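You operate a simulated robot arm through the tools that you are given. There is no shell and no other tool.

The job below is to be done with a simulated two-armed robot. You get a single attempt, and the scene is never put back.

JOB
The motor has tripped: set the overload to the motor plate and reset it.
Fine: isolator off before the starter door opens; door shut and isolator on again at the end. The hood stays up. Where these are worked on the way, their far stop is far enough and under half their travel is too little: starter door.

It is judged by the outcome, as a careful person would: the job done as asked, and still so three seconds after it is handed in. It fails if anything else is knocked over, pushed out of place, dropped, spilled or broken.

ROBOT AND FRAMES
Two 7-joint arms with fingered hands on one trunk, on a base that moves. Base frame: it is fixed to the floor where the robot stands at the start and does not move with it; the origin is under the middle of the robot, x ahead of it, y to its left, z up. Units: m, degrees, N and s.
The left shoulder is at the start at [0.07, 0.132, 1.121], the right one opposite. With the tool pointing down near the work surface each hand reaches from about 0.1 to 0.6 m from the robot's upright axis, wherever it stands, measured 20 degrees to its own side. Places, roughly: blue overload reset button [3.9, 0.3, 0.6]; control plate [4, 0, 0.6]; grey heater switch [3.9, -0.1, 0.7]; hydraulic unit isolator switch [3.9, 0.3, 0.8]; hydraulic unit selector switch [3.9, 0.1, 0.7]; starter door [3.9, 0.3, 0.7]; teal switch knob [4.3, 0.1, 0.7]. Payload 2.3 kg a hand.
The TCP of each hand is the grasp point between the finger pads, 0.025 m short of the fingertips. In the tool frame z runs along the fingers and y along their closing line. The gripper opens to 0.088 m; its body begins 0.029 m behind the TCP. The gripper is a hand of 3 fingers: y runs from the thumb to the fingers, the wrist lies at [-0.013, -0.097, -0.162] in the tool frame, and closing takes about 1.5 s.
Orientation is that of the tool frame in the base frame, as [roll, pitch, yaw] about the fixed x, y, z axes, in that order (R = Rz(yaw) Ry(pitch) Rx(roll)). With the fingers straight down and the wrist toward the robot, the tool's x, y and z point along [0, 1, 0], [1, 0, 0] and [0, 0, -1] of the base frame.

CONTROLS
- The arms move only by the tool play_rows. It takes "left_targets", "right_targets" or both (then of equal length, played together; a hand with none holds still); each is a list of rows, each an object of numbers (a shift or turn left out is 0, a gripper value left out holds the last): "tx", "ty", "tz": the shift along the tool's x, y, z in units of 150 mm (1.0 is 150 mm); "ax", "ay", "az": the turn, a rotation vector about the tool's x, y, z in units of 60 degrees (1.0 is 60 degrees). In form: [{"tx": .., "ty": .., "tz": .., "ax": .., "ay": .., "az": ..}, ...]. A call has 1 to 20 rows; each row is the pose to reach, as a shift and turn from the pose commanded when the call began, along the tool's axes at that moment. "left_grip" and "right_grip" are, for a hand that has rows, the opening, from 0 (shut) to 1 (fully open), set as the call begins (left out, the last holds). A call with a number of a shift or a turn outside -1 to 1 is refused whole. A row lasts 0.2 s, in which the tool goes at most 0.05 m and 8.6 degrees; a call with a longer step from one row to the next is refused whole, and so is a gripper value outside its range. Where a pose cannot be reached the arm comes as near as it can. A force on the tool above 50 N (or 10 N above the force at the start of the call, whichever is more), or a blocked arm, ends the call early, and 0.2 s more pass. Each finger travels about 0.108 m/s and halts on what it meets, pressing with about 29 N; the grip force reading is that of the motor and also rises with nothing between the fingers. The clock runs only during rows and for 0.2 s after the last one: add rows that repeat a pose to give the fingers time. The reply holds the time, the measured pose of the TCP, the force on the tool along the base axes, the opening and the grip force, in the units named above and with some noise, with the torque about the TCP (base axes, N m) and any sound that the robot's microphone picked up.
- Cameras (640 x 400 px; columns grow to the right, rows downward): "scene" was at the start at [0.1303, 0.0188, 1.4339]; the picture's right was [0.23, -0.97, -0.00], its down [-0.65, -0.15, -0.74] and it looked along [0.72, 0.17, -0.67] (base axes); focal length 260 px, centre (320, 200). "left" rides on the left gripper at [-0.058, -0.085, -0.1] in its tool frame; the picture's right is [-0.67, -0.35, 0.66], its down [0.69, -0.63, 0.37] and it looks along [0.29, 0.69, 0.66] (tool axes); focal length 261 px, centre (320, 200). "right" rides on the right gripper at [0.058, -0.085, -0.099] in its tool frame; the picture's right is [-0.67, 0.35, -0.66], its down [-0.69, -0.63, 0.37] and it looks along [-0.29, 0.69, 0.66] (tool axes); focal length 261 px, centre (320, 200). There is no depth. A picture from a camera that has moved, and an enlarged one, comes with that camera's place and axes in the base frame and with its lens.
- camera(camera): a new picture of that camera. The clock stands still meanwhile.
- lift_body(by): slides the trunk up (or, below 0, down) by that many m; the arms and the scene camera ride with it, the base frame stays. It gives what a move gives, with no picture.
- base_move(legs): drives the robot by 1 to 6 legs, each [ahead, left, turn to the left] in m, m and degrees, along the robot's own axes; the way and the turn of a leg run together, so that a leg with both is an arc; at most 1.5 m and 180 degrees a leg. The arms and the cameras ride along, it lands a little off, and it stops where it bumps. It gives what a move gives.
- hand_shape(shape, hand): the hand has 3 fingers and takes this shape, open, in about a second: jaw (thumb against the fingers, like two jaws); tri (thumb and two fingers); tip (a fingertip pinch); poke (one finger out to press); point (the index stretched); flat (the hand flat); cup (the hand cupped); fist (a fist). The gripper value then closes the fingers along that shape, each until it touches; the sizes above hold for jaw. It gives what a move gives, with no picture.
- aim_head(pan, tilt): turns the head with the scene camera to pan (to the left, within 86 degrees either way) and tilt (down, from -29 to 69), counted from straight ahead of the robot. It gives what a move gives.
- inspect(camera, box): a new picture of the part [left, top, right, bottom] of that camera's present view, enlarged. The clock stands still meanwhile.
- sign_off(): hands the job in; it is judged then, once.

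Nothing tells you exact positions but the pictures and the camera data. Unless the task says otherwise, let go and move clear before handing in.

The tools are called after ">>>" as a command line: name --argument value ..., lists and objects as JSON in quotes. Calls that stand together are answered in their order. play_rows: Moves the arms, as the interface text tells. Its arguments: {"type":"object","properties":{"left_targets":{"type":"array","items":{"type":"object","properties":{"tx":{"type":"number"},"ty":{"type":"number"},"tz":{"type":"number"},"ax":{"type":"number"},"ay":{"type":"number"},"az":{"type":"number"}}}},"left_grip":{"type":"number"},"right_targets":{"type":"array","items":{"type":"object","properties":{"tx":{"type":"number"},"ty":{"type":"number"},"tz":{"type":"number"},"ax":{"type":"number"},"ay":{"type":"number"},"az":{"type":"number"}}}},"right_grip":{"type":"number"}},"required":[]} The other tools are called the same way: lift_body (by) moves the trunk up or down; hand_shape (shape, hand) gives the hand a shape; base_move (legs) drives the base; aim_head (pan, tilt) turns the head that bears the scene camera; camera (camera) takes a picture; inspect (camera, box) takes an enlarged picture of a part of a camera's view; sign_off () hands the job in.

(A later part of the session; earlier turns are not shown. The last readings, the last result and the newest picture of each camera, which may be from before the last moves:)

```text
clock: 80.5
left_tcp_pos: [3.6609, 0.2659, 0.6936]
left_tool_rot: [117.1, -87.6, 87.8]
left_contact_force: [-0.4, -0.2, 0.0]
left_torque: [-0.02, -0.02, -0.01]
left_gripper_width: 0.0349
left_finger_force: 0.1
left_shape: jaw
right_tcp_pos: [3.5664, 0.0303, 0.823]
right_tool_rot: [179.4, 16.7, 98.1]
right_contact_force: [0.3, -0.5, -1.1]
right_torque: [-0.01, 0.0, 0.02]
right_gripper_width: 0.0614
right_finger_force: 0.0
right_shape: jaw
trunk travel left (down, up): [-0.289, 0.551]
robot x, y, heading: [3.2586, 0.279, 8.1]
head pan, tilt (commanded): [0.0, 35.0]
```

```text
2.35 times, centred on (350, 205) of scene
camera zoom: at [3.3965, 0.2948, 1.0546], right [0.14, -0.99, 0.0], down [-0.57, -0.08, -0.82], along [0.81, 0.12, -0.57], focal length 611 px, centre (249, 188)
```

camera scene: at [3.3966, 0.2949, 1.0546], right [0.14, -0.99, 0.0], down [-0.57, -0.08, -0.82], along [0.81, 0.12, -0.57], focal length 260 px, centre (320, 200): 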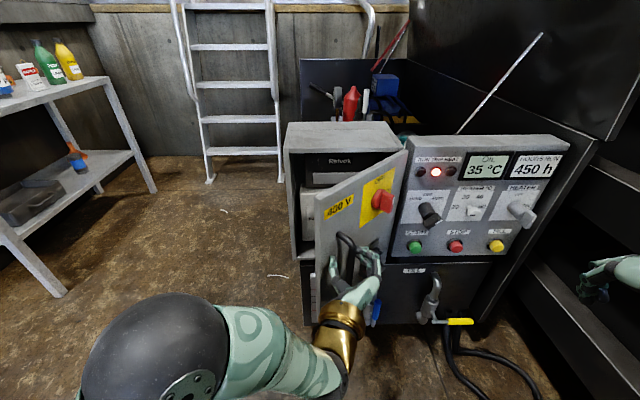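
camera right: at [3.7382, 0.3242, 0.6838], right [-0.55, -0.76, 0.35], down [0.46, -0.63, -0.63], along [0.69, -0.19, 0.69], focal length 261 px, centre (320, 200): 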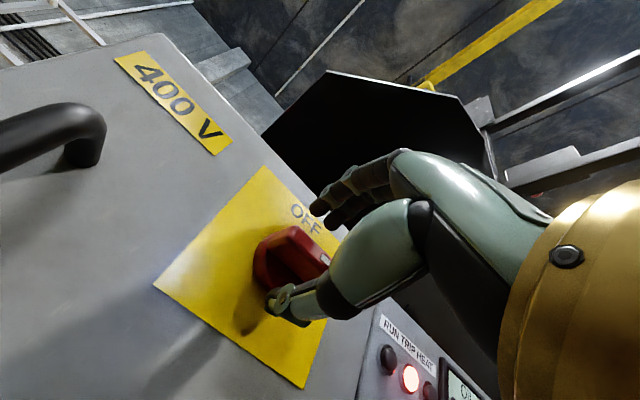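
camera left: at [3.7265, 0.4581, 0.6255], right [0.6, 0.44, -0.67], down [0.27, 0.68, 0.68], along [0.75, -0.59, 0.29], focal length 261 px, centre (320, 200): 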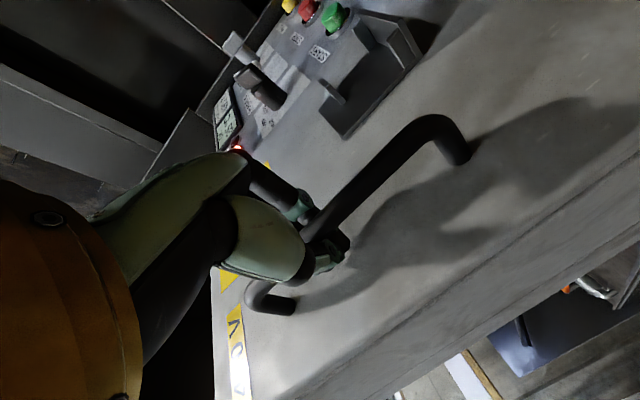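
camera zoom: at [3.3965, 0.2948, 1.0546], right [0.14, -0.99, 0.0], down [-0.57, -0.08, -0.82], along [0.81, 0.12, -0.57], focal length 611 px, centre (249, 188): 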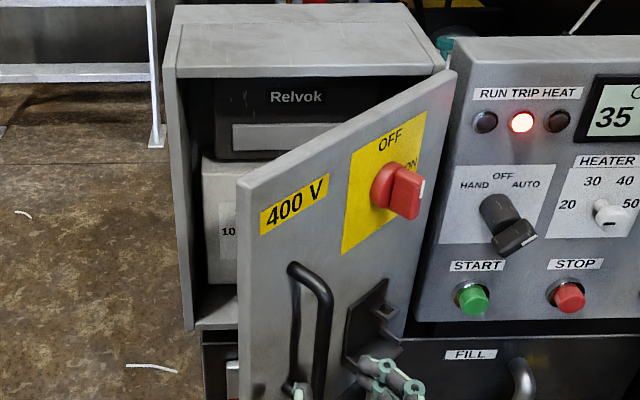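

The hand is free of the handle. I'll bring it round the left of the door edge, straighten it and close the fingers.

>>> play_rows --left_targets '[{"ty": -0.25}, {"ty": -0.5}, {"ty": -0.75}, {"ty": -1.0}]'

>>> play_rows --left_targets '[{"ax": -0.08, "ty": -0.1}, {"ax": -0.16, "ty": -0.2}, {"ax": -0.24, "ty": -0.2}, {"ax": -0.24, "ty": -0.2}, {"ax": -0.24, "ty": -0.2}]' --left_grip 0.0

>>> camera --camera "scene"

```text
clock: 81.5
left_tcp_pos: [3.6456, 0.3664, 0.6677]
left_tool_rot: [94.8, -88.6, 108.3]
left_contact_force: [-0.2, -0.2, -0.2]
left_torque: [0.03, 0.01, -0.01]
left_gripper_width: 0.0347
left_finger_force: 0.1
left_shape: jaw
left hand out of reach, approached as far as the arm can: row 3, 4
right_tcp_pos: [3.5688, 0.031, 0.8231]
right_tool_rot: [179.5, 16.8, 98.2]
right_contact_force: [-0.8, 0.3, 0.4]
right_torque: [-0.03, -0.06, -0.01]
right_gripper_width: 0.0615
right_finger_force: 0.1
right_shape: jaw
trunk travel left (down, up): [-0.289, 0.551]
robot x, y, heading: [3.2604, 0.2752, 8.0]
head pan, tilt (commanded): [0.0, 35.0]
```

```text
clock: 82.7
left_tcp_pos: [3.6496, 0.392, 0.6583]
left_tool_rot: [102.7, -89.9, 85.4]
left_contact_force: [0.4, -0.4, 0.0]
left_torque: [0.01, -0.02, -0.01]
left_gripper_width: 0.0
left_finger_force: 29.2
left_shape: jaw
left hand out of reach, approached as far as the arm can: row 1, 2, 3, 4, 5
right_tcp_pos: [3.5671, 0.0298, 0.8236]
right_tool_rot: [179.4, 16.7, 98.1]
right_contact_force: [0.4, 0.5, -0.7]
right_torque: [0.02, 0.01, 0.0]
right_gripper_width: 0.0614
right_finger_force: 0.0
right_shape: jaw
trunk travel left (down, up): [-0.289, 0.551]
robot x, y, heading: [3.2603, 0.28, 8.0]
head pan, tilt (commanded): [0.0, 35.0]
```

```text
taken
camera scene: at [3.3966, 0.2949, 1.0546], right [0.14, -0.99, 0.0], down [-0.57, -0.08, -0.82], along [0.81, 0.12, -0.57], focal length 260 px, centre (320, 200)
```

scene: 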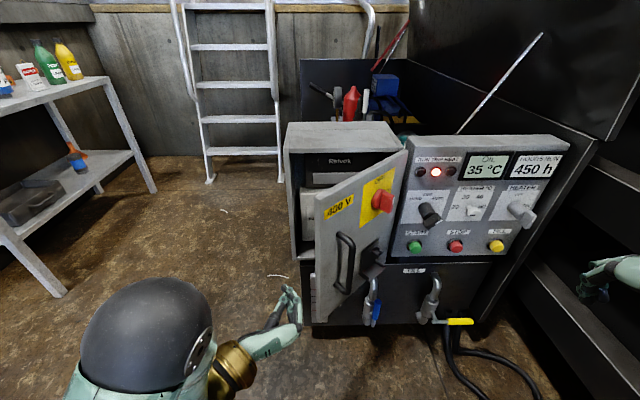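

>>> play_rows --left_targets '[{"tz": 0.15}, {"tz": 0.3}, {"tz": 0.45, "tx": 0.1}]'

>>> inspect --camera "scene" --box '[240, 120, 432, 320]'

```text
clock: 83.5
left_tcp_pos: [3.7174, 0.4027, 0.6718]
left_tool_rot: [80.9, -89.9, 107.2]
left_contact_force: [0.1, 0.4, 0.1]
left_torque: [0.03, 0.04, 0.03]
left_gripper_width: 0.0
left_finger_force: 29.2
left_shape: jaw
right_tcp_pos: [3.5676, 0.0305, 0.8233]
right_tool_rot: [179.5, 16.8, 98.1]
right_contact_force: [0.7, 1.0, 0.6]
right_torque: [0.01, 0.03, -0.02]
right_gripper_width: 0.0615
right_finger_force: 0.0
right_shape: jaw
trunk travel left (down, up): [-0.289, 0.551]
robot x, y, heading: [3.2625, 0.2739, 7.8]
head pan, tilt (commanded): [0.0, 35.0]
```

```text
2.00 times, centred on (336, 220) of scene
camera zoom: at [3.3966, 0.2948, 1.0546], right [0.14, -0.99, 0.0], down [-0.57, -0.08, -0.82], along [0.81, 0.12, -0.57], focal length 519 px, centre (288, 160)
```

zoom: 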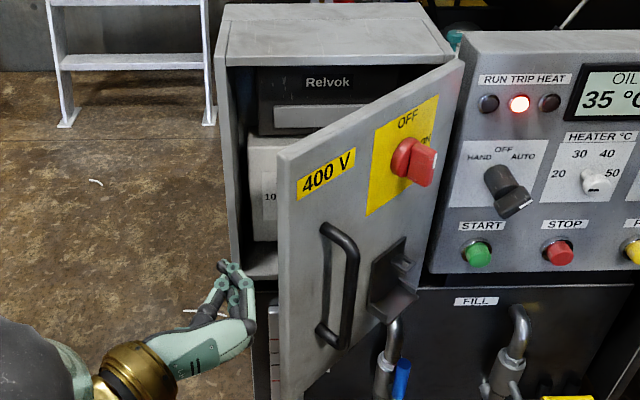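

>>> play_rows --left_targets '[{"ty": 0.12}, {"ty": 0.24}, {"ty": 0.36}, {"ty": 0.48}, {"ty": 0.6}, {"ty": 0.72}, {"ty": 0.84}, {"ty": 0.96}]'

>>> camera --camera "scene"

```text
clock: 85.3
left_tcp_pos: [3.7387, 0.2693, 0.6734]
left_tool_rot: [125.8, -88.8, 63.5]
left_contact_force: [1.0, 0.8, -0.5]
left_torque: [-0.02, -0.03, 0.0]
left_gripper_width: 0.0
left_finger_force: 28.8
left_shape: jaw
right_tcp_pos: [3.5675, 0.0305, 0.8235]
right_tool_rot: [179.4, 16.7, 98.1]
right_contact_force: [0.1, 0.7, -0.4]
right_torque: [-0.02, 0.0, -0.04]
right_gripper_width: 0.0614
right_finger_force: 0.1
right_shape: jaw
trunk travel left (down, up): [-0.289, 0.551]
robot x, y, heading: [3.2625, 0.28, 7.9]
head pan, tilt (commanded): [0.0, 35.0]
```

```text
taken
camera scene: at [3.3967, 0.2946, 1.0546], right [0.14, -0.99, 0.0], down [-0.57, -0.08, -0.82], along [0.81, 0.12, -0.57], focal length 260 px, centre (320, 200)
```

scene: 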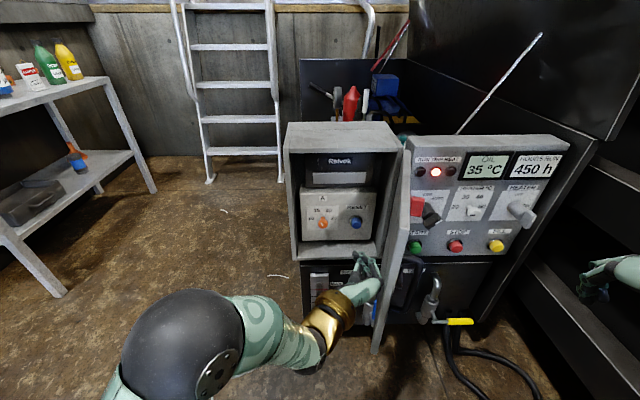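

The door is open about 85°. Inside I see the overload relay with an orange amp dial and a blue RESET button. I'll push the door a little further toward its stop.

>>> play_rows --left_targets '[{"ty": 0.12}, {"ty": 0.24}, {"ty": 0.36}, {"ty": 0.48}]'

>>> camera --camera "scene"

>>> inspect --camera "scene" --box '[284, 145, 404, 265]'

>>> inspect --camera "scene" --box '[296, 185, 376, 240]'

```text
clock: 86.3
left_tcp_pos: [3.7445, 0.1887, 0.6737]
left_tool_rot: [-70.1, -89.6, -101.9]
left_contact_force: [0.5, -0.2, -0.7]
left_torque: [0.0, 0.0, -0.04]
left_gripper_width: 0.0001
left_finger_force: 28.7
left_shape: jaw
right_tcp_pos: [3.5669, 0.0301, 0.8236]
right_tool_rot: [179.4, 16.8, 98.1]
right_contact_force: [0.4, 0.5, -0.1]
right_torque: [-0.01, 0.0, 0.0]
right_gripper_width: 0.0617
right_finger_force: 0.1
right_shape: jaw
trunk travel left (down, up): [-0.289, 0.551]
robot x, y, heading: [3.2576, 0.2747, 8.1]
head pan, tilt (commanded): [0.0, 35.0]
```

```text
taken
camera scene: at [3.3968, 0.2945, 1.0546], right [0.14, -0.99, 0.0], down [-0.57, -0.08, -0.82], along [0.81, 0.12, -0.57], focal length 260 px, centre (320, 200)
```

scene: 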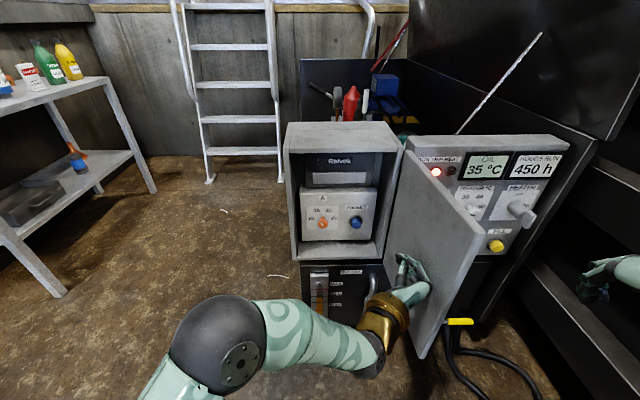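

```text
3.33 times, centred on (344, 205) of scene
camera zoom: at [3.3968, 0.2945, 1.0546], right [0.14, -0.99, 0.0], down [-0.57, -0.08, -0.82], along [0.81, 0.12, -0.57], focal length 865 px, centre (240, 183)
```

zoom: 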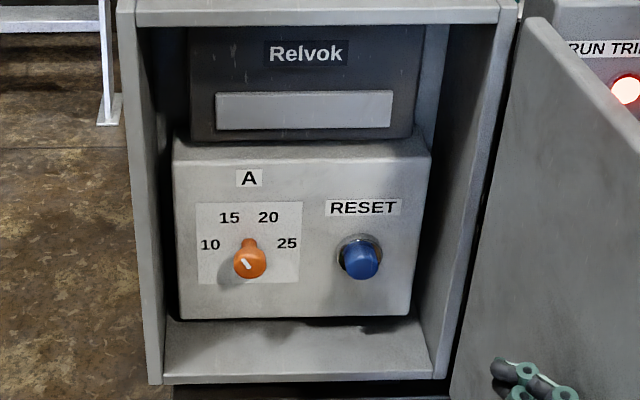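

```text
7.27 times, centred on (336, 212) of scene
camera zoom: at [3.3968, 0.2945, 1.0546], right [0.14, -0.99, 0.0], down [-0.57, -0.08, -0.82], along [0.81, 0.12, -0.57], focal length 1888 px, centre (204, 109)
```

zoom: 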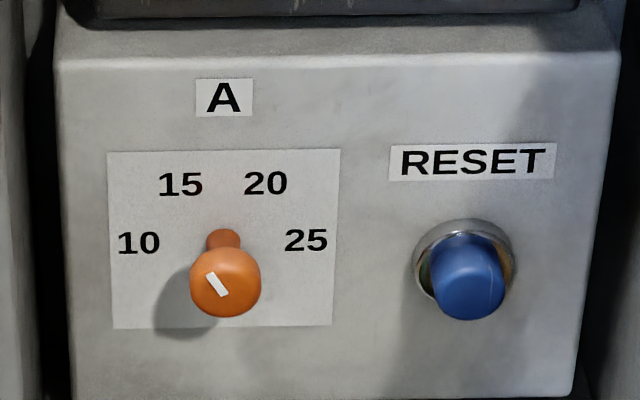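

The door is past 90°. The dial currently points at 15 A and its scale runs 10-15-20-25 in 60° steps, so it needs about 60° clockwise to reach 20. I'll bring the left hand back in front of the dial and localise it with both cameras.

>>> play_rows --left_targets '[{"ty": -0.2}, {"ty": -0.4, "tx": -0.05}, {"ty": -0.6, "tx": -0.1}, {"ty": -0.8, "tx": -0.18}, {"ty": -0.98, "tx": -0.24}]'

>>> play_rows --left_targets '[{"tz": 0.05}, {"tz": 0.1}, {"tz": 0.1}, {"tz": 0.1}]' --left_grip 0.55

>>> camera --camera "left"

>>> camera --camera "scene"

```text
clock: 87.5
left_tcp_pos: [3.7262, 0.3342, 0.6372]
left_tool_rot: [18.8, -90.0, 169.2]
left_contact_force: [-0.4, 0.4, -1.0]
left_torque: [0.04, 0.0, -0.03]
left_gripper_width: 0.0
left_finger_force: 28.8
left_shape: jaw
right_tcp_pos: [3.5677, 0.0305, 0.8232]
right_tool_rot: [179.5, 16.8, 98.1]
right_contact_force: [0.4, 0.2, 0.0]
right_torque: [0.01, -0.01, 0.03]
right_gripper_width: 0.0614
right_finger_force: 0.1
right_shape: jaw
trunk travel left (down, up): [-0.289, 0.551]
robot x, y, heading: [3.2651, 0.2762, 8.1]
head pan, tilt (commanded): [0.0, 35.0]
```

```text
clock: 88.5
left_tcp_pos: [3.7401, 0.3359, 0.6374]
left_tool_rot: [149.7, -90.0, 38.6]
left_contact_force: [0.3, -0.1, -0.3]
left_torque: [0.01, 0.03, 0.0]
left_gripper_width: 0.0182
left_finger_force: 0.1
left_shape: jaw
right_tcp_pos: [3.5687, 0.0296, 0.8236]
right_tool_rot: [179.6, 16.8, 98.1]
right_contact_force: [-0.8, -0.1, 0.6]
right_torque: [0.03, 0.0, 0.03]
right_gripper_width: 0.0615
right_finger_force: 0.1
right_shape: jaw
trunk travel left (down, up): [-0.289, 0.551]
robot x, y, heading: [3.2635, 0.2757, 8.1]
head pan, tilt (commanded): [0.0, 35.0]
```

```text
taken
camera left: at [3.63, 0.4056, 0.5796], right [0.6, 0.44, -0.67], down [0.27, 0.68, 0.69], along [0.75, -0.59, 0.29], focal length 261 px, centre (320, 200)
```

left: 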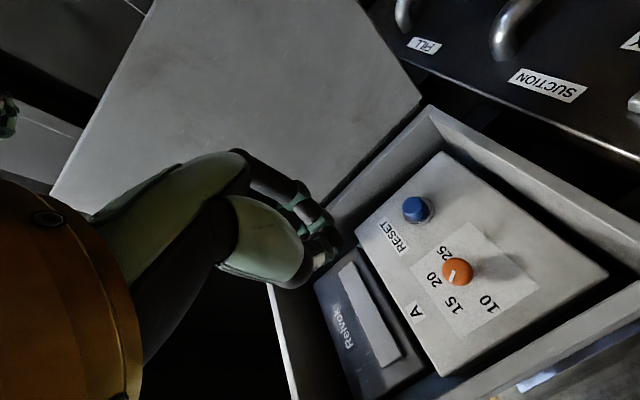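

```text
taken
camera scene: at [3.3966, 0.2948, 1.0546], right [0.14, -0.99, 0.0], down [-0.57, -0.08, -0.82], along [0.81, 0.12, -0.57], focal length 260 px, centre (320, 200)
```

scene: 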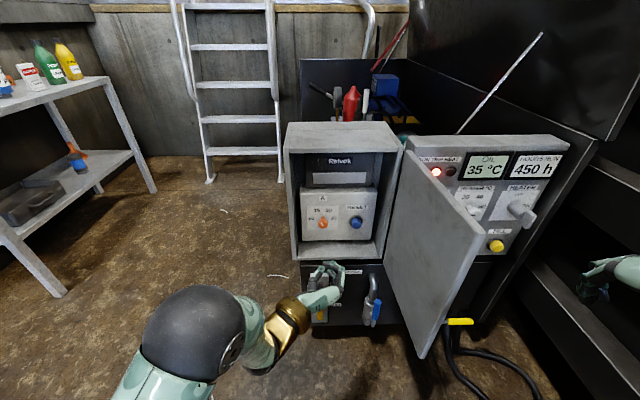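

>>> inspect --camera "left" --box '[360, 170, 560, 310]'

>>> inspect --camera "scene" --box '[296, 185, 376, 240]'

```text
2.86 times, centred on (460, 240) of left
camera zoom: at [3.63, 0.4056, 0.5796], right [0.6, 0.44, -0.67], down [0.27, 0.68, 0.69], along [0.75, -0.59, 0.29], focal length 745 px, centre (-80, 86)
```

zoom: 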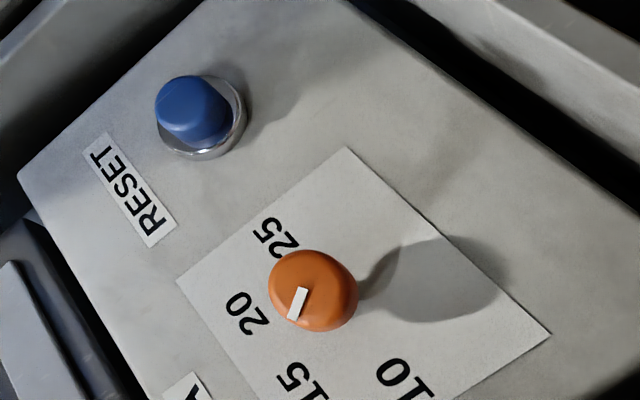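

```text
7.27 times, centred on (336, 212) of scene
camera zoom: at [3.3966, 0.2948, 1.0546], right [0.14, -0.99, 0.0], down [-0.57, -0.08, -0.82], along [0.81, 0.12, -0.57], focal length 1888 px, centre (204, 109)
```

zoom: 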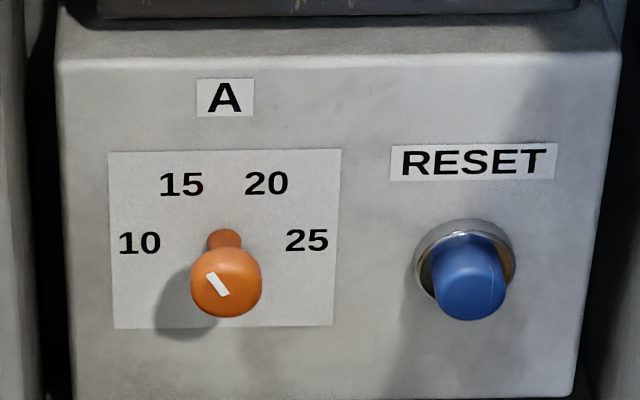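

I've triangulated the dial front at about u = 3.927, v = -0.195, z = 0.612 and the reset button at about u = 3.937, v = -0.285, z = 0.600. I'll raise the right hand above the door edge, then creep the base 7 cm forward.

>>> play_rows --right_targets '[{"tx": -0.05, "tz": -0.2}, {"tx": -0.1, "tz": -0.4}, {"tx": -0.15, "tz": -0.6}, {"tx": -0.2, "tz": -0.7}]'

>>> base_move --legs '[[0.07, 0, 0]]'

>>> camera --camera "scene"

>>> camera --camera "left"

```text
clock: 89.5
left_tcp_pos: [3.7398, 0.3364, 0.6372]
left_tool_rot: [55.3, -89.9, 132.9]
left_contact_force: [0.7, 0.3, 0.3]
left_torque: [0.02, 0.03, -0.02]
left_gripper_width: 0.0185
left_finger_force: 0.0
left_shape: jaw
right_tcp_pos: [3.6, 0.0361, 0.9251]
right_tool_rot: [179.4, 16.8, 98.2]
right_contact_force: [-0.5, -0.2, -0.7]
right_torque: [-0.01, -0.03, -0.02]
right_gripper_width: 0.0616
right_finger_force: 0.0
right_shape: jaw
right hand out of reach, approached as far as the arm can: row 1, 2, 3, 4
trunk travel left (down, up): [-0.289, 0.551]
robot x, y, heading: [3.264, 0.2763, 8.4]
head pan, tilt (commanded): [0.0, 35.0]
```

```text
clock: 90.5
left_tcp_pos: [3.809, 0.3467, 0.6378]
left_tool_rot: [-144.5, -89.9, -27.1]
left_contact_force: [-0.1, -0.2, 1.0]
left_torque: [-0.02, -0.02, -0.01]
left_gripper_width: 0.0478
left_finger_force: 0.1
left_shape: jaw
right_tcp_pos: [3.6688, 0.0465, 0.9246]
right_tool_rot: [179.5, 16.8, 98.2]
right_contact_force: [0.0, 0.2, 0.2]
right_torque: [0.0, 0.02, 0.01]
right_gripper_width: 0.0618
right_finger_force: 0.1
right_shape: jaw
trunk travel left (down, up): [-0.289, 0.551]
robot x, y, heading: [3.3299, 0.2865, 8.4]
head pan, tilt (commanded): [0.0, 35.0]
```

```text
taken
camera scene: at [3.4662, 0.3051, 1.0545], right [0.14, -0.99, 0.0], down [-0.57, -0.08, -0.82], along [0.81, 0.12, -0.57], focal length 260 px, centre (320, 200)
```

scene: 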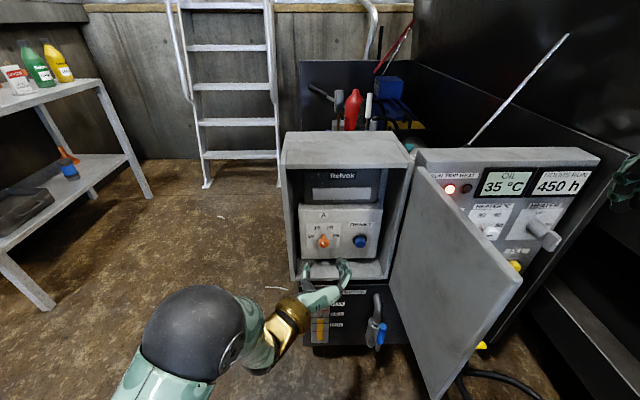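

```text
taken
camera left: at [3.6992, 0.4162, 0.5794], right [0.6, 0.44, -0.67], down [0.27, 0.68, 0.69], along [0.75, -0.59, 0.28], focal length 261 px, centre (320, 200)
```

left: 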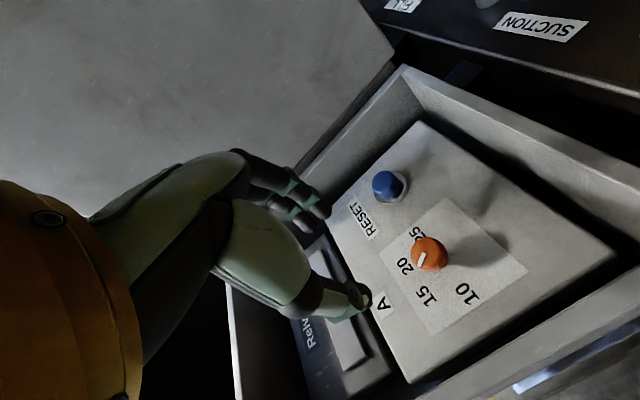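

>>> play_rows --left_targets '[{"tx": -0.1, "ty": 0.01, "tz": 0.1}, {"tx": -0.2, "ty": 0.01, "tz": 0.2}, {"tx": -0.2, "ty": 0.01, "tz": 0.33}, {"tx": -0.2, "ty": 0.01, "tz": 0.45}]'

>>> inspect --camera "left" --box '[240, 140, 540, 340]'

>>> inspect --camera "scene" --box '[280, 190, 400, 290]'

```text
clock: 91.5
left_tcp_pos: [3.8745, 0.3554, 0.6077]
left_tool_rot: [-56.4, -89.9, -115.4]
left_contact_force: [-0.1, -1.3, 0.2]
left_torque: [0.02, 0.0, 0.01]
left_gripper_width: 0.0479
left_finger_force: 0.0
left_shape: jaw
right_tcp_pos: [3.6682, 0.0473, 0.9242]
right_tool_rot: [179.4, 16.8, 98.2]
right_contact_force: [0.0, 0.3, -0.2]
right_torque: [0.02, -0.01, -0.02]
right_gripper_width: 0.0614
right_finger_force: 0.0
right_shape: jaw
trunk travel left (down, up): [-0.289, 0.551]
robot x, y, heading: [3.3288, 0.2846, 8.1]
head pan, tilt (commanded): [0.0, 35.0]
```

```text
2.00 times, centred on (390, 240) of left
camera zoom: at [3.7649, 0.4249, 0.55], right [0.6, 0.44, -0.67], down [0.27, 0.68, 0.69], along [0.75, -0.59, 0.28], focal length 521 px, centre (180, 120)
```

zoom: 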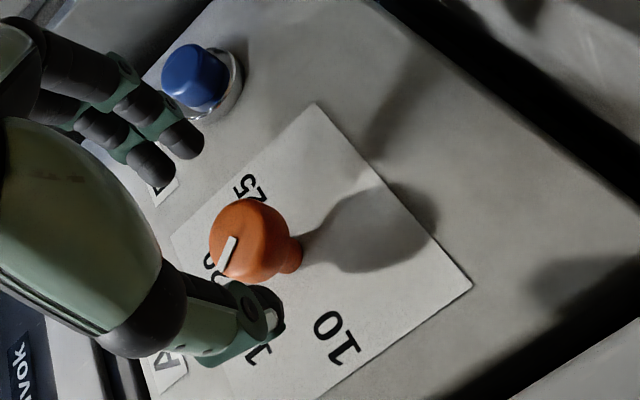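

```text
4.00 times, centred on (340, 240) of scene
camera zoom: at [3.4659, 0.3051, 1.0546], right [0.14, -0.99, 0.0], down [-0.57, -0.08, -0.82], along [0.81, 0.12, -0.57], focal length 1038 px, centre (240, 40)
```

zoom: 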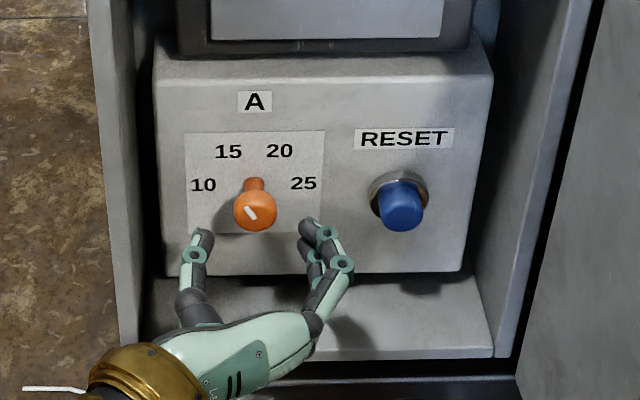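

The thumb and fingers straddle the dial well. I'll advance another 3.4 cm so they surround the knob, then close.

>>> play_rows --left_targets '[{"tz": 0.1}, {"tz": 0.18}, {"tz": 0.225}]'

>>> inspect --camera "left" --box '[240, 140, 540, 340]'

>>> play_rows --left_targets '[{"tz": 0.0}, {"tz": 0.0}, {"tz": 0.0}, {"tz": 0.0}, {"tz": 0.0}]' --left_grip 0.0

>>> inspect --camera "left" --box '[240, 140, 540, 340]'

>>> inspect --camera "scene" --box '[296, 210, 376, 265]'

```text
clock: 92.3
left_tcp_pos: [3.9099, 0.3589, 0.6082]
left_tool_rot: [89.3, -89.9, 98.9]
left_contact_force: [-0.9, 0.3, 0.3]
left_torque: [-0.03, 0.02, 0.02]
left_gripper_width: 0.0483
left_finger_force: 0.0
left_shape: jaw
right_tcp_pos: [3.6682, 0.0465, 0.9241]
right_tool_rot: [179.4, 16.8, 98.2]
right_contact_force: [0.7, -0.3, 0.4]
right_torque: [0.01, 0.01, 0.0]
right_gripper_width: 0.0614
right_finger_force: 0.1
right_shape: jaw
trunk travel left (down, up): [-0.289, 0.551]
robot x, y, heading: [3.3304, 0.2866, 7.9]
head pan, tilt (commanded): [0.0, 35.0]
```

```text
2.00 times, centred on (390, 240) of left
camera zoom: at [3.7994, 0.4292, 0.5504], right [0.6, 0.44, -0.67], down [0.27, 0.68, 0.69], along [0.75, -0.59, 0.29], focal length 521 px, centre (180, 120)
```

zoom: 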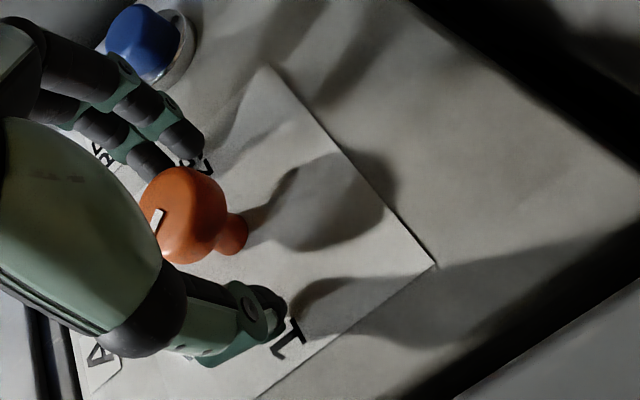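

```text
clock: 93.5
left_tcp_pos: [3.9116, 0.3598, 0.6086]
left_tool_rot: [127.8, -90.0, 60.5]
left_contact_force: [15.6, 3.9, 5.4]
left_torque: [0.0, -0.19, -0.23]
left_gripper_width: 0.0143
left_finger_force: 29.3
left_shape: jaw
right_tcp_pos: [3.6701, 0.0467, 0.9233]
right_tool_rot: [179.5, 16.8, 98.3]
right_contact_force: [0.1, -0.2, -0.3]
right_torque: [-0.01, -0.02, 0.02]
right_gripper_width: 0.0615
right_finger_force: 0.1
right_shape: jaw
trunk travel left (down, up): [-0.289, 0.551]
robot x, y, heading: [3.3309, 0.2856, 8.3]
head pan, tilt (commanded): [0.0, 35.0]
```

```text
2.00 times, centred on (390, 240) of left
camera zoom: at [3.8006, 0.4297, 0.5499], right [0.6, 0.44, -0.67], down [0.27, 0.68, 0.68], along [0.75, -0.59, 0.29], focal length 521 px, centre (180, 120)
```

zoom: 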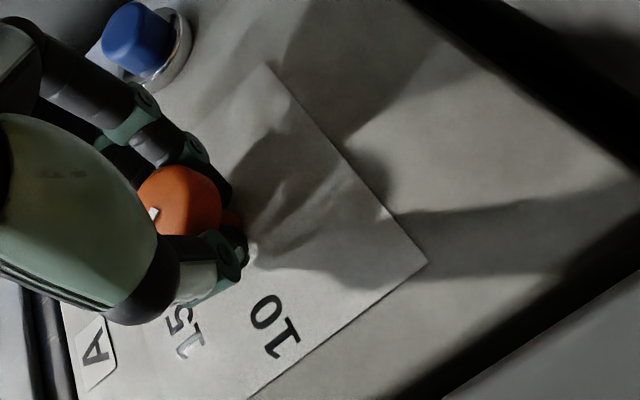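

```text
7.27 times, centred on (336, 238) of scene
camera zoom: at [3.4679, 0.3056, 1.0544], right [0.14, -0.99, 0.0], down [-0.57, -0.08, -0.82], along [0.81, 0.12, -0.58], focal length 1888 px, centre (204, -73)
```

zoom: 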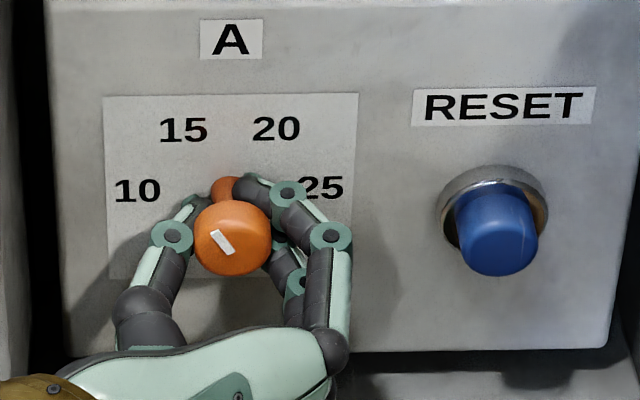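

The dial is gripped. I'll turn it clockwise toward 20.

>>> play_rows --left_targets '[{"az": 0.12}, {"az": 0.24}, {"az": 0.36}, {"az": 0.48}, {"az": 0.6}, {"az": 0.72}]'

>>> inspect --camera "scene" --box '[296, 210, 376, 265]'

```text
clock: 94.9
left_tcp_pos: [3.9114, 0.361, 0.6082]
left_tool_rot: [-90.0, -46.7, -81.7]
left_contact_force: [16.7, 7.0, 8.0]
left_torque: [-0.05, 0.06, -0.21]
left_gripper_width: 0.0143
left_finger_force: 28.9
left_shape: jaw
right_tcp_pos: [3.67, 0.0489, 0.9241]
right_tool_rot: [179.6, 16.9, 98.4]
right_contact_force: [0.5, -0.6, -0.2]
right_torque: [0.01, 0.01, 0.01]
right_gripper_width: 0.0616
right_finger_force: 0.1
right_shape: jaw
trunk travel left (down, up): [-0.289, 0.551]
robot x, y, heading: [3.3286, 0.288, 8.2]
head pan, tilt (commanded): [0.0, 35.0]
```

```text
7.27 times, centred on (336, 238) of scene
camera zoom: at [3.4673, 0.3064, 1.0544], right [0.14, -0.99, 0.0], down [-0.57, -0.08, -0.82], along [0.81, 0.12, -0.58], focal length 1888 px, centre (204, -73)
```

zoom: 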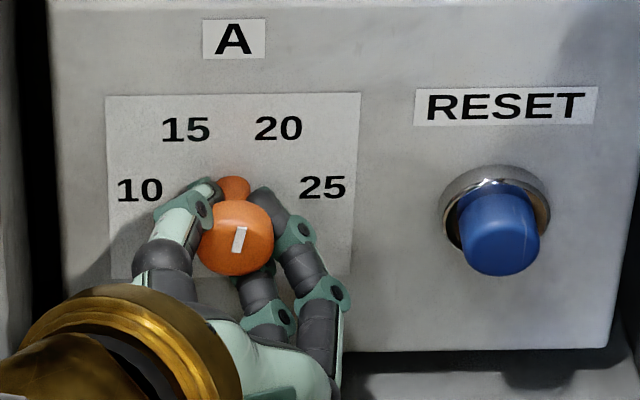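

The dial follows the hand and now points about 11° right of vertical; the 20 mark is at +30°. I'll turn another 19°.

>>> play_rows --left_targets '[{"az": 0.11}, {"az": 0.22}, {"az": 0.32}, {"az": 0.32}]'

>>> inspect --camera "scene" --box '[306, 215, 362, 255]'

```text
clock: 95.9
left_tcp_pos: [3.9114, 0.3612, 0.6086]
left_tool_rot: [-90.1, -27.7, -81.7]
left_contact_force: [15.6, 7.6, 8.7]
left_torque: [-0.04, 0.12, -0.12]
left_gripper_width: 0.0145
left_finger_force: 28.9
left_shape: jaw
right_tcp_pos: [3.6705, 0.048, 0.9233]
right_tool_rot: [179.7, 16.9, 98.3]
right_contact_force: [0.4, 0.2, 0.2]
right_torque: [0.02, 0.02, -0.01]
right_gripper_width: 0.0612
right_finger_force: 0.1
right_shape: jaw
trunk travel left (down, up): [-0.289, 0.551]
robot x, y, heading: [3.3252, 0.2865, 8.4]
head pan, tilt (commanded): [0.0, 35.0]
```

```text
10.00 times, centred on (334, 235) of scene
camera zoom: at [3.467, 0.3063, 1.0544], right [0.14, -0.99, 0.0], down [-0.57, -0.08, -0.82], along [0.81, 0.12, -0.57], focal length 2596 px, centre (180, -150)
```

zoom: 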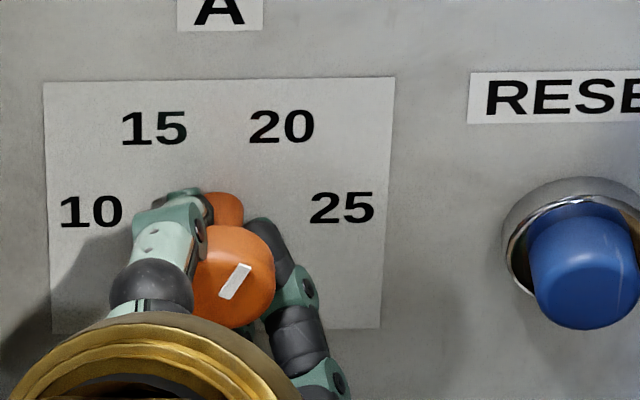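

>>> inspect --camera "scene" --box '[322, 234, 338, 246]'

>>> inspect --camera "left" --box '[240, 140, 440, 290]'

```text
16.00 times, centred on (330, 240) of scene
camera zoom: at [3.467, 0.3063, 1.0544], right [0.14, -0.99, 0.0], down [-0.57, -0.08, -0.82], along [0.81, 0.12, -0.57], focal length 4154 px, centre (160, -440)
```

zoom: 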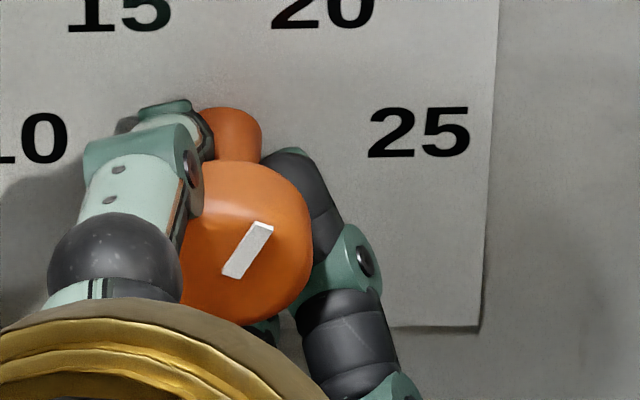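

```text
2.67 times, centred on (340, 215) of left
camera zoom: at [3.7997, 0.4366, 0.6561], right [0.54, 0.84, 0.0], down [0.41, -0.26, 0.88], along [0.74, -0.47, -0.48], focal length 695 px, centre (267, 160)
```

zoom: 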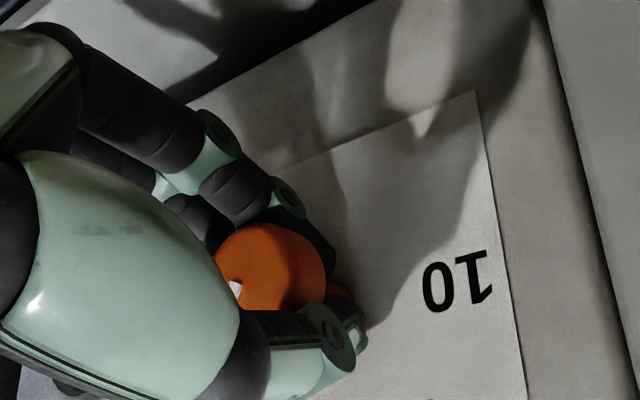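

The mark reads about 26–27°. I'll add about 4° and then release to check it without the hand in the way.

>>> play_rows --left_targets '[{"az": 0.04}, {"az": 0.07}, {"az": 0.07}]'

>>> inspect --camera "scene" --box '[322, 234, 338, 246]'

```text
clock: 96.7
left_tcp_pos: [3.9113, 0.3619, 0.6086]
left_tool_rot: [-89.9, -25.4, -82.0]
left_contact_force: [23.2, 5.0, 14.1]
left_torque: [-0.03, 0.08, -0.19]
left_gripper_width: 0.0144
left_finger_force: 29.9
left_shape: jaw
right_tcp_pos: [3.6701, 0.0462, 0.9251]
right_tool_rot: [179.5, 16.9, 98.3]
right_contact_force: [0.7, -0.2, -0.5]
right_torque: [0.0, 0.0, 0.02]
right_gripper_width: 0.0613
right_finger_force: 0.0
right_shape: jaw
trunk travel left (down, up): [-0.289, 0.551]
robot x, y, heading: [3.3306, 0.2867, 8.0]
head pan, tilt (commanded): [0.0, 35.0]
```

```text
16.00 times, centred on (330, 240) of scene
camera zoom: at [3.4675, 0.3055, 1.0544], right [0.14, -0.99, 0.0], down [-0.57, -0.08, -0.82], along [0.81, 0.12, -0.58], focal length 4154 px, centre (160, -440)
```

zoom: 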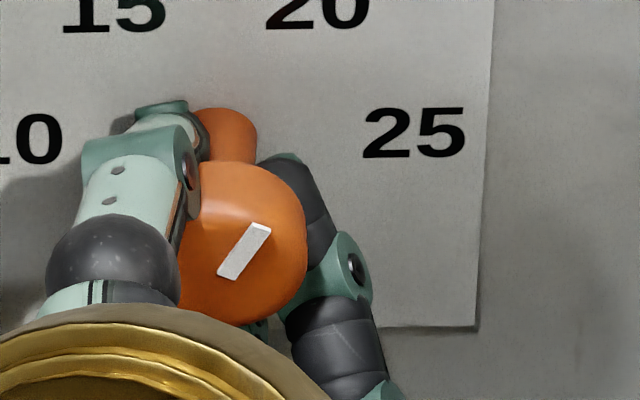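

>>> play_rows --left_targets '[{"tz": 0.0}, {"tz": 0.0}, {"tz": 0.0}, {"tz": 0.0}]' --left_grip 0.6

>>> inspect --camera "scene" --box '[322, 234, 338, 246]'

>>> inspect --camera "scene" --box '[306, 215, 362, 255]'

```text
clock: 97.7
left_tcp_pos: [3.9099, 0.3605, 0.6075]
left_tool_rot: [-90.0, -25.4, -81.9]
left_contact_force: [0.1, 0.2, 0.0]
left_torque: [-0.01, -0.01, 0.01]
left_gripper_width: 0.0523
left_finger_force: 0.0
left_shape: jaw
right_tcp_pos: [3.6681, 0.0459, 0.9242]
right_tool_rot: [179.5, 16.8, 98.3]
right_contact_force: [-0.1, -0.1, 0.6]
right_torque: [0.01, -0.03, -0.01]
right_gripper_width: 0.0615
right_finger_force: 0.0
right_shape: jaw
trunk travel left (down, up): [-0.289, 0.551]
robot x, y, heading: [3.3289, 0.287, 8.2]
head pan, tilt (commanded): [0.0, 35.0]
```

```text
16.00 times, centred on (330, 240) of scene
camera zoom: at [3.4656, 0.305, 1.0546], right [0.14, -0.99, 0.0], down [-0.57, -0.08, -0.82], along [0.81, 0.12, -0.57], focal length 4154 px, centre (160, -440)
```

zoom: 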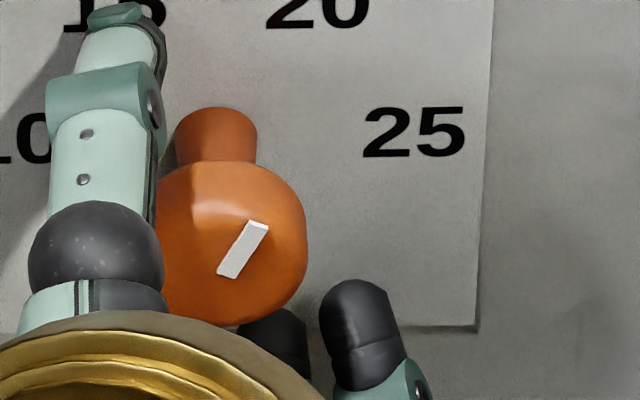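

```text
10.00 times, centred on (334, 235) of scene
camera zoom: at [3.4656, 0.305, 1.0546], right [0.14, -0.99, 0.0], down [-0.57, -0.08, -0.82], along [0.81, 0.12, -0.57], focal length 2596 px, centre (180, -150)
```

zoom: 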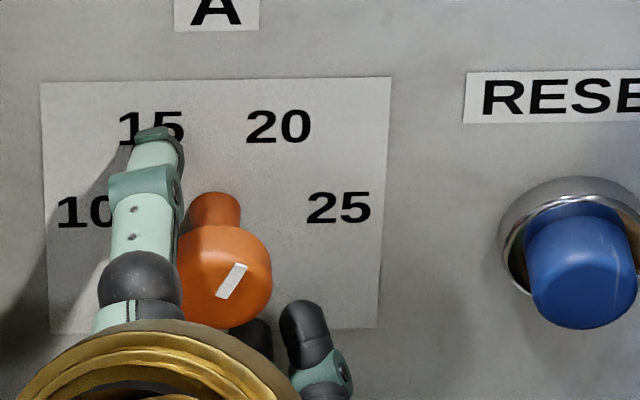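

After release the mark sits at about 26°; the 20 mark is at 30°. I'll re-grip and correct those few degrees.

>>> play_rows --left_targets '[{"tz": 0.0}, {"tz": 0.0}, {"tz": 0.0}, {"tz": 0.0}, {"tz": 0.0}]' --left_grip 0.0

>>> inspect --camera "scene" --box '[322, 234, 338, 246]'

>>> play_rows --left_targets '[{"az": 0.06}, {"az": 0.1}, {"az": 0.1}]'

>>> inspect --camera "scene" --box '[322, 234, 338, 246]'

```text
clock: 98.9
left_tcp_pos: [3.9098, 0.3617, 0.607]
left_tool_rot: [-90.0, -25.3, -81.9]
left_contact_force: [15.0, 2.4, 5.0]
left_torque: [-0.04, 0.17, -0.19]
left_gripper_width: 0.0138
left_finger_force: 29.3
left_shape: jaw
right_tcp_pos: [3.6717, 0.0465, 0.923]
right_tool_rot: [179.5, 16.8, 98.2]
right_contact_force: [-0.3, -0.9, -0.1]
right_torque: [-0.02, -0.01, 0.03]
right_gripper_width: 0.0612
right_finger_force: 0.1
right_shape: jaw
trunk travel left (down, up): [-0.289, 0.551]
robot x, y, heading: [3.3306, 0.2825, 8.0]
head pan, tilt (commanded): [0.0, 35.0]
```

```text
16.00 times, centred on (330, 240) of scene
camera zoom: at [3.4679, 0.3053, 1.0544], right [0.14, -0.99, 0.0], down [-0.57, -0.08, -0.82], along [0.81, 0.12, -0.58], focal length 4154 px, centre (160, -440)
```

zoom: 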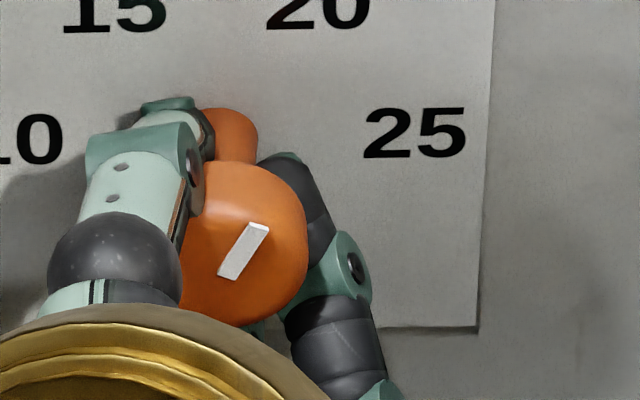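

```text
clock: 99.7
left_tcp_pos: [3.9114, 0.3621, 0.6075]
left_tool_rot: [-90.0, -25.4, -81.9]
left_contact_force: [19.3, 1.9, 9.2]
left_torque: [-0.02, 0.09, -0.21]
left_gripper_width: 0.0135
left_finger_force: 28.9
left_shape: jaw
left hand out of reach, approached as far as the arm can: row 1, 2, 3
right_tcp_pos: [3.6702, 0.0465, 0.9228]
right_tool_rot: [179.6, 16.7, 98.3]
right_contact_force: [0.4, -0.4, -0.6]
right_torque: [0.01, 0.0, -0.02]
right_gripper_width: 0.0614
right_finger_force: 0.1
right_shape: jaw
trunk travel left (down, up): [-0.289, 0.551]
robot x, y, heading: [3.331, 0.285, 8.4]
head pan, tilt (commanded): [0.0, 35.0]
```

```text
16.00 times, centred on (330, 240) of scene
camera zoom: at [3.4678, 0.3054, 1.0544], right [0.14, -0.99, 0.0], down [-0.57, -0.08, -0.82], along [0.81, 0.12, -0.58], focal length 4154 px, centre (160, -440)
```

zoom: 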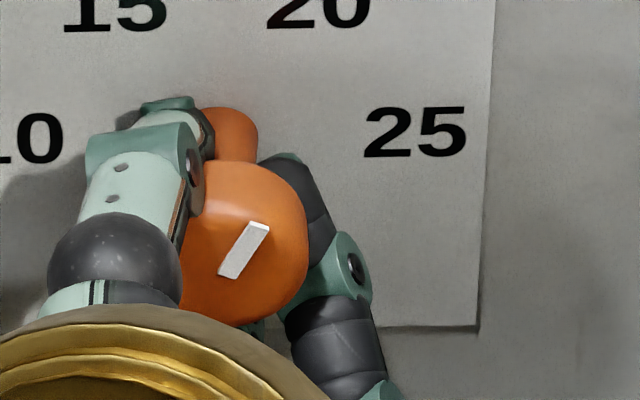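

The wrist is at its roll limit. I'll release, roll the hand back 30°, re-grip and finish the correction with room to spare.

>>> play_rows --left_targets '[{"tz": 0.0}, {"tz": 0.0}, {"tz": 0.0}, {"tz": 0.0}]' --left_grip 0.6

>>> play_rows --left_targets '[{"az": -0.12}, {"az": -0.24}, {"az": -0.36}, {"az": -0.48}, {"az": -0.55}]'

>>> inspect --camera "scene" --box '[322, 234, 338, 246]'

>>> inspect --camera "left" --box '[200, 100, 440, 290]'

```text
clock: 100.7
left_tcp_pos: [3.91, 0.3613, 0.6069]
left_tool_rot: [-90.0, -25.4, -82.0]
left_contact_force: [0.2, 0.4, -0.2]
left_torque: [0.03, -0.03, -0.02]
left_gripper_width: 0.0524
left_finger_force: 0.0
left_shape: jaw
right_tcp_pos: [3.6694, 0.0461, 0.9231]
right_tool_rot: [179.5, 16.8, 98.2]
right_contact_force: [-0.6, -0.3, 0.4]
right_torque: [-0.02, 0.02, -0.04]
right_gripper_width: 0.0614
right_finger_force: 0.0
right_shape: jaw
trunk travel left (down, up): [-0.289, 0.551]
robot x, y, heading: [3.3292, 0.2865, 7.9]
head pan, tilt (commanded): [0.0, 35.0]
```

```text
clock: 101.9
left_tcp_pos: [3.9106, 0.3599, 0.6073]
left_tool_rot: [-90.0, -58.5, -82.0]
left_contact_force: [0.6, -0.8, -0.1]
left_torque: [-0.03, -0.01, -0.01]
left_gripper_width: 0.0524
left_finger_force: 0.0
left_shape: jaw
right_tcp_pos: [3.6686, 0.0465, 0.9245]
right_tool_rot: [179.5, 16.7, 98.3]
right_contact_force: [-0.2, -0.6, 0.6]
right_torque: [0.02, 0.01, 0.02]
right_gripper_width: 0.061
right_finger_force: 0.1
right_shape: jaw
trunk travel left (down, up): [-0.289, 0.551]
robot x, y, heading: [3.3316, 0.2853, 8.1]
head pan, tilt (commanded): [0.0, 35.0]
```

```text
16.00 times, centred on (330, 240) of scene
camera zoom: at [3.4658, 0.3051, 1.0546], right [0.14, -0.99, 0.0], down [-0.57, -0.08, -0.82], along [0.81, 0.12, -0.57], focal length 4154 px, centre (160, -440)
```

zoom: 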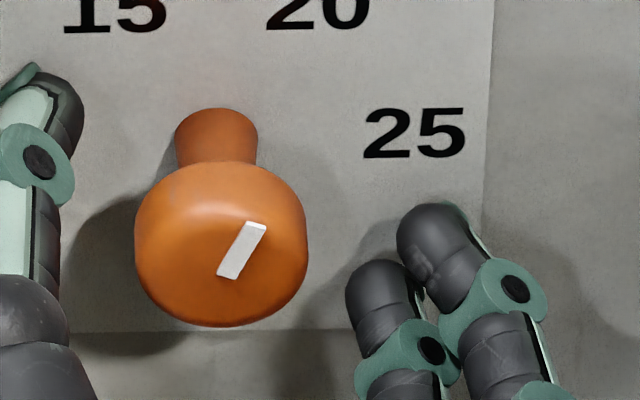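

```text
2.11 times, centred on (320, 195) of left
camera zoom: at [3.7972, 0.4476, 0.6015], right [0.56, 0.73, -0.39], down [0.34, 0.23, 0.91], along [0.76, -0.64, -0.12], focal length 549 px, centre (320, 210)
```

zoom: 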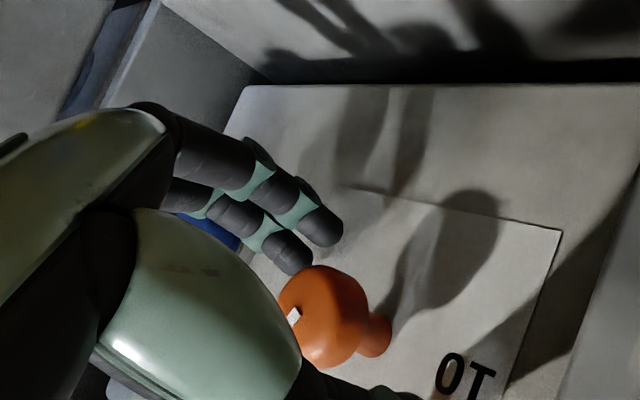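

>>> inspect --camera "scene" --box '[324, 236, 332, 242]'

```text
16.00 times, centred on (328, 239) of scene
camera zoom: at [3.4658, 0.3051, 1.0546], right [0.14, -0.99, 0.0], down [-0.57, -0.08, -0.82], along [0.81, 0.12, -0.57], focal length 4154 px, centre (192, -424)
```

zoom: 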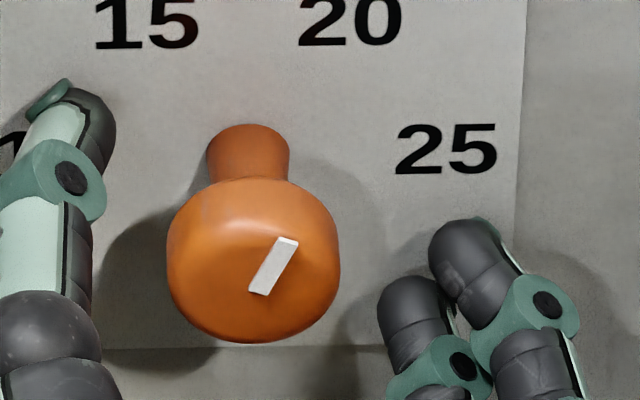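

The dial sits close to 20. I'll back the hand off and view the pointer with the hand camera for a more exact reading.

>>> play_rows --left_targets '[{"tz": -0.15}, {"tz": -0.3}, {"tz": -0.45, "az": -0.1}, {"tz": -0.6, "az": -0.2}, {"tz": -0.6, "az": -0.3}, {"tz": -0.6, "az": -0.4}, {"tz": -0.6, "az": -0.525}]'

>>> inspect --camera "left" --box '[360, 180, 480, 280]'

>>> inspect --camera "scene" --box '[306, 215, 362, 255]'

```text
clock: 103.5
left_tcp_pos: [3.8221, 0.3486, 0.6058]
left_tool_rot: [-163.8, -90.0, -8.2]
left_contact_force: [0.2, 1.2, -0.1]
left_torque: [0.03, -0.02, -0.03]
left_gripper_width: 0.0525
left_finger_force: 0.0
left_shape: jaw
right_tcp_pos: [3.6687, 0.0468, 0.9242]
right_tool_rot: [179.4, 16.8, 98.3]
right_contact_force: [-0.1, 0.2, 0.4]
right_torque: [-0.01, 0.02, 0.0]
right_gripper_width: 0.0613
right_finger_force: 0.1
right_shape: jaw
trunk travel left (down, up): [-0.289, 0.551]
robot x, y, heading: [3.3287, 0.2858, 8.0]
head pan, tilt (commanded): [0.0, 35.0]
```

```text
4.00 times, centred on (420, 230) of left
camera zoom: at [3.7111, 0.4183, 0.5485], right [0.6, 0.44, -0.67], down [0.27, 0.67, 0.69], along [0.75, -0.6, 0.29], focal length 1043 px, centre (-80, 80)
```

zoom: 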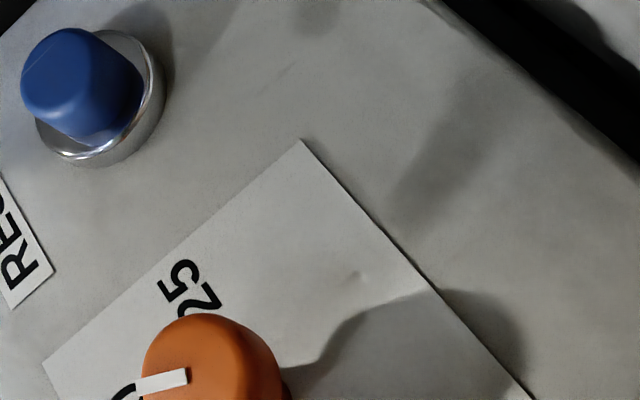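

```text
10.00 times, centred on (334, 235) of scene
camera zoom: at [3.4659, 0.3052, 1.0546], right [0.14, -0.99, 0.0], down [-0.57, -0.08, -0.82], along [0.81, 0.12, -0.57], focal length 2596 px, centre (180, -150)
```

zoom: 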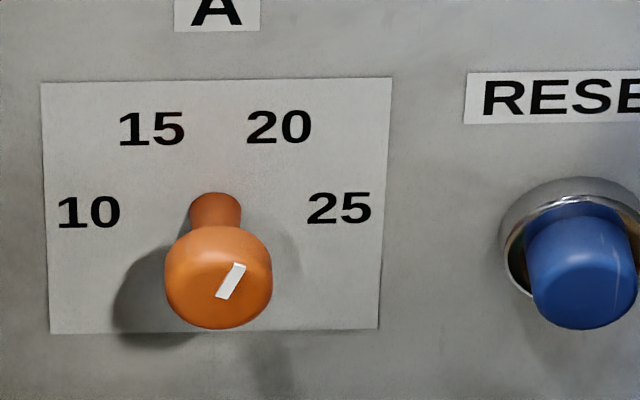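

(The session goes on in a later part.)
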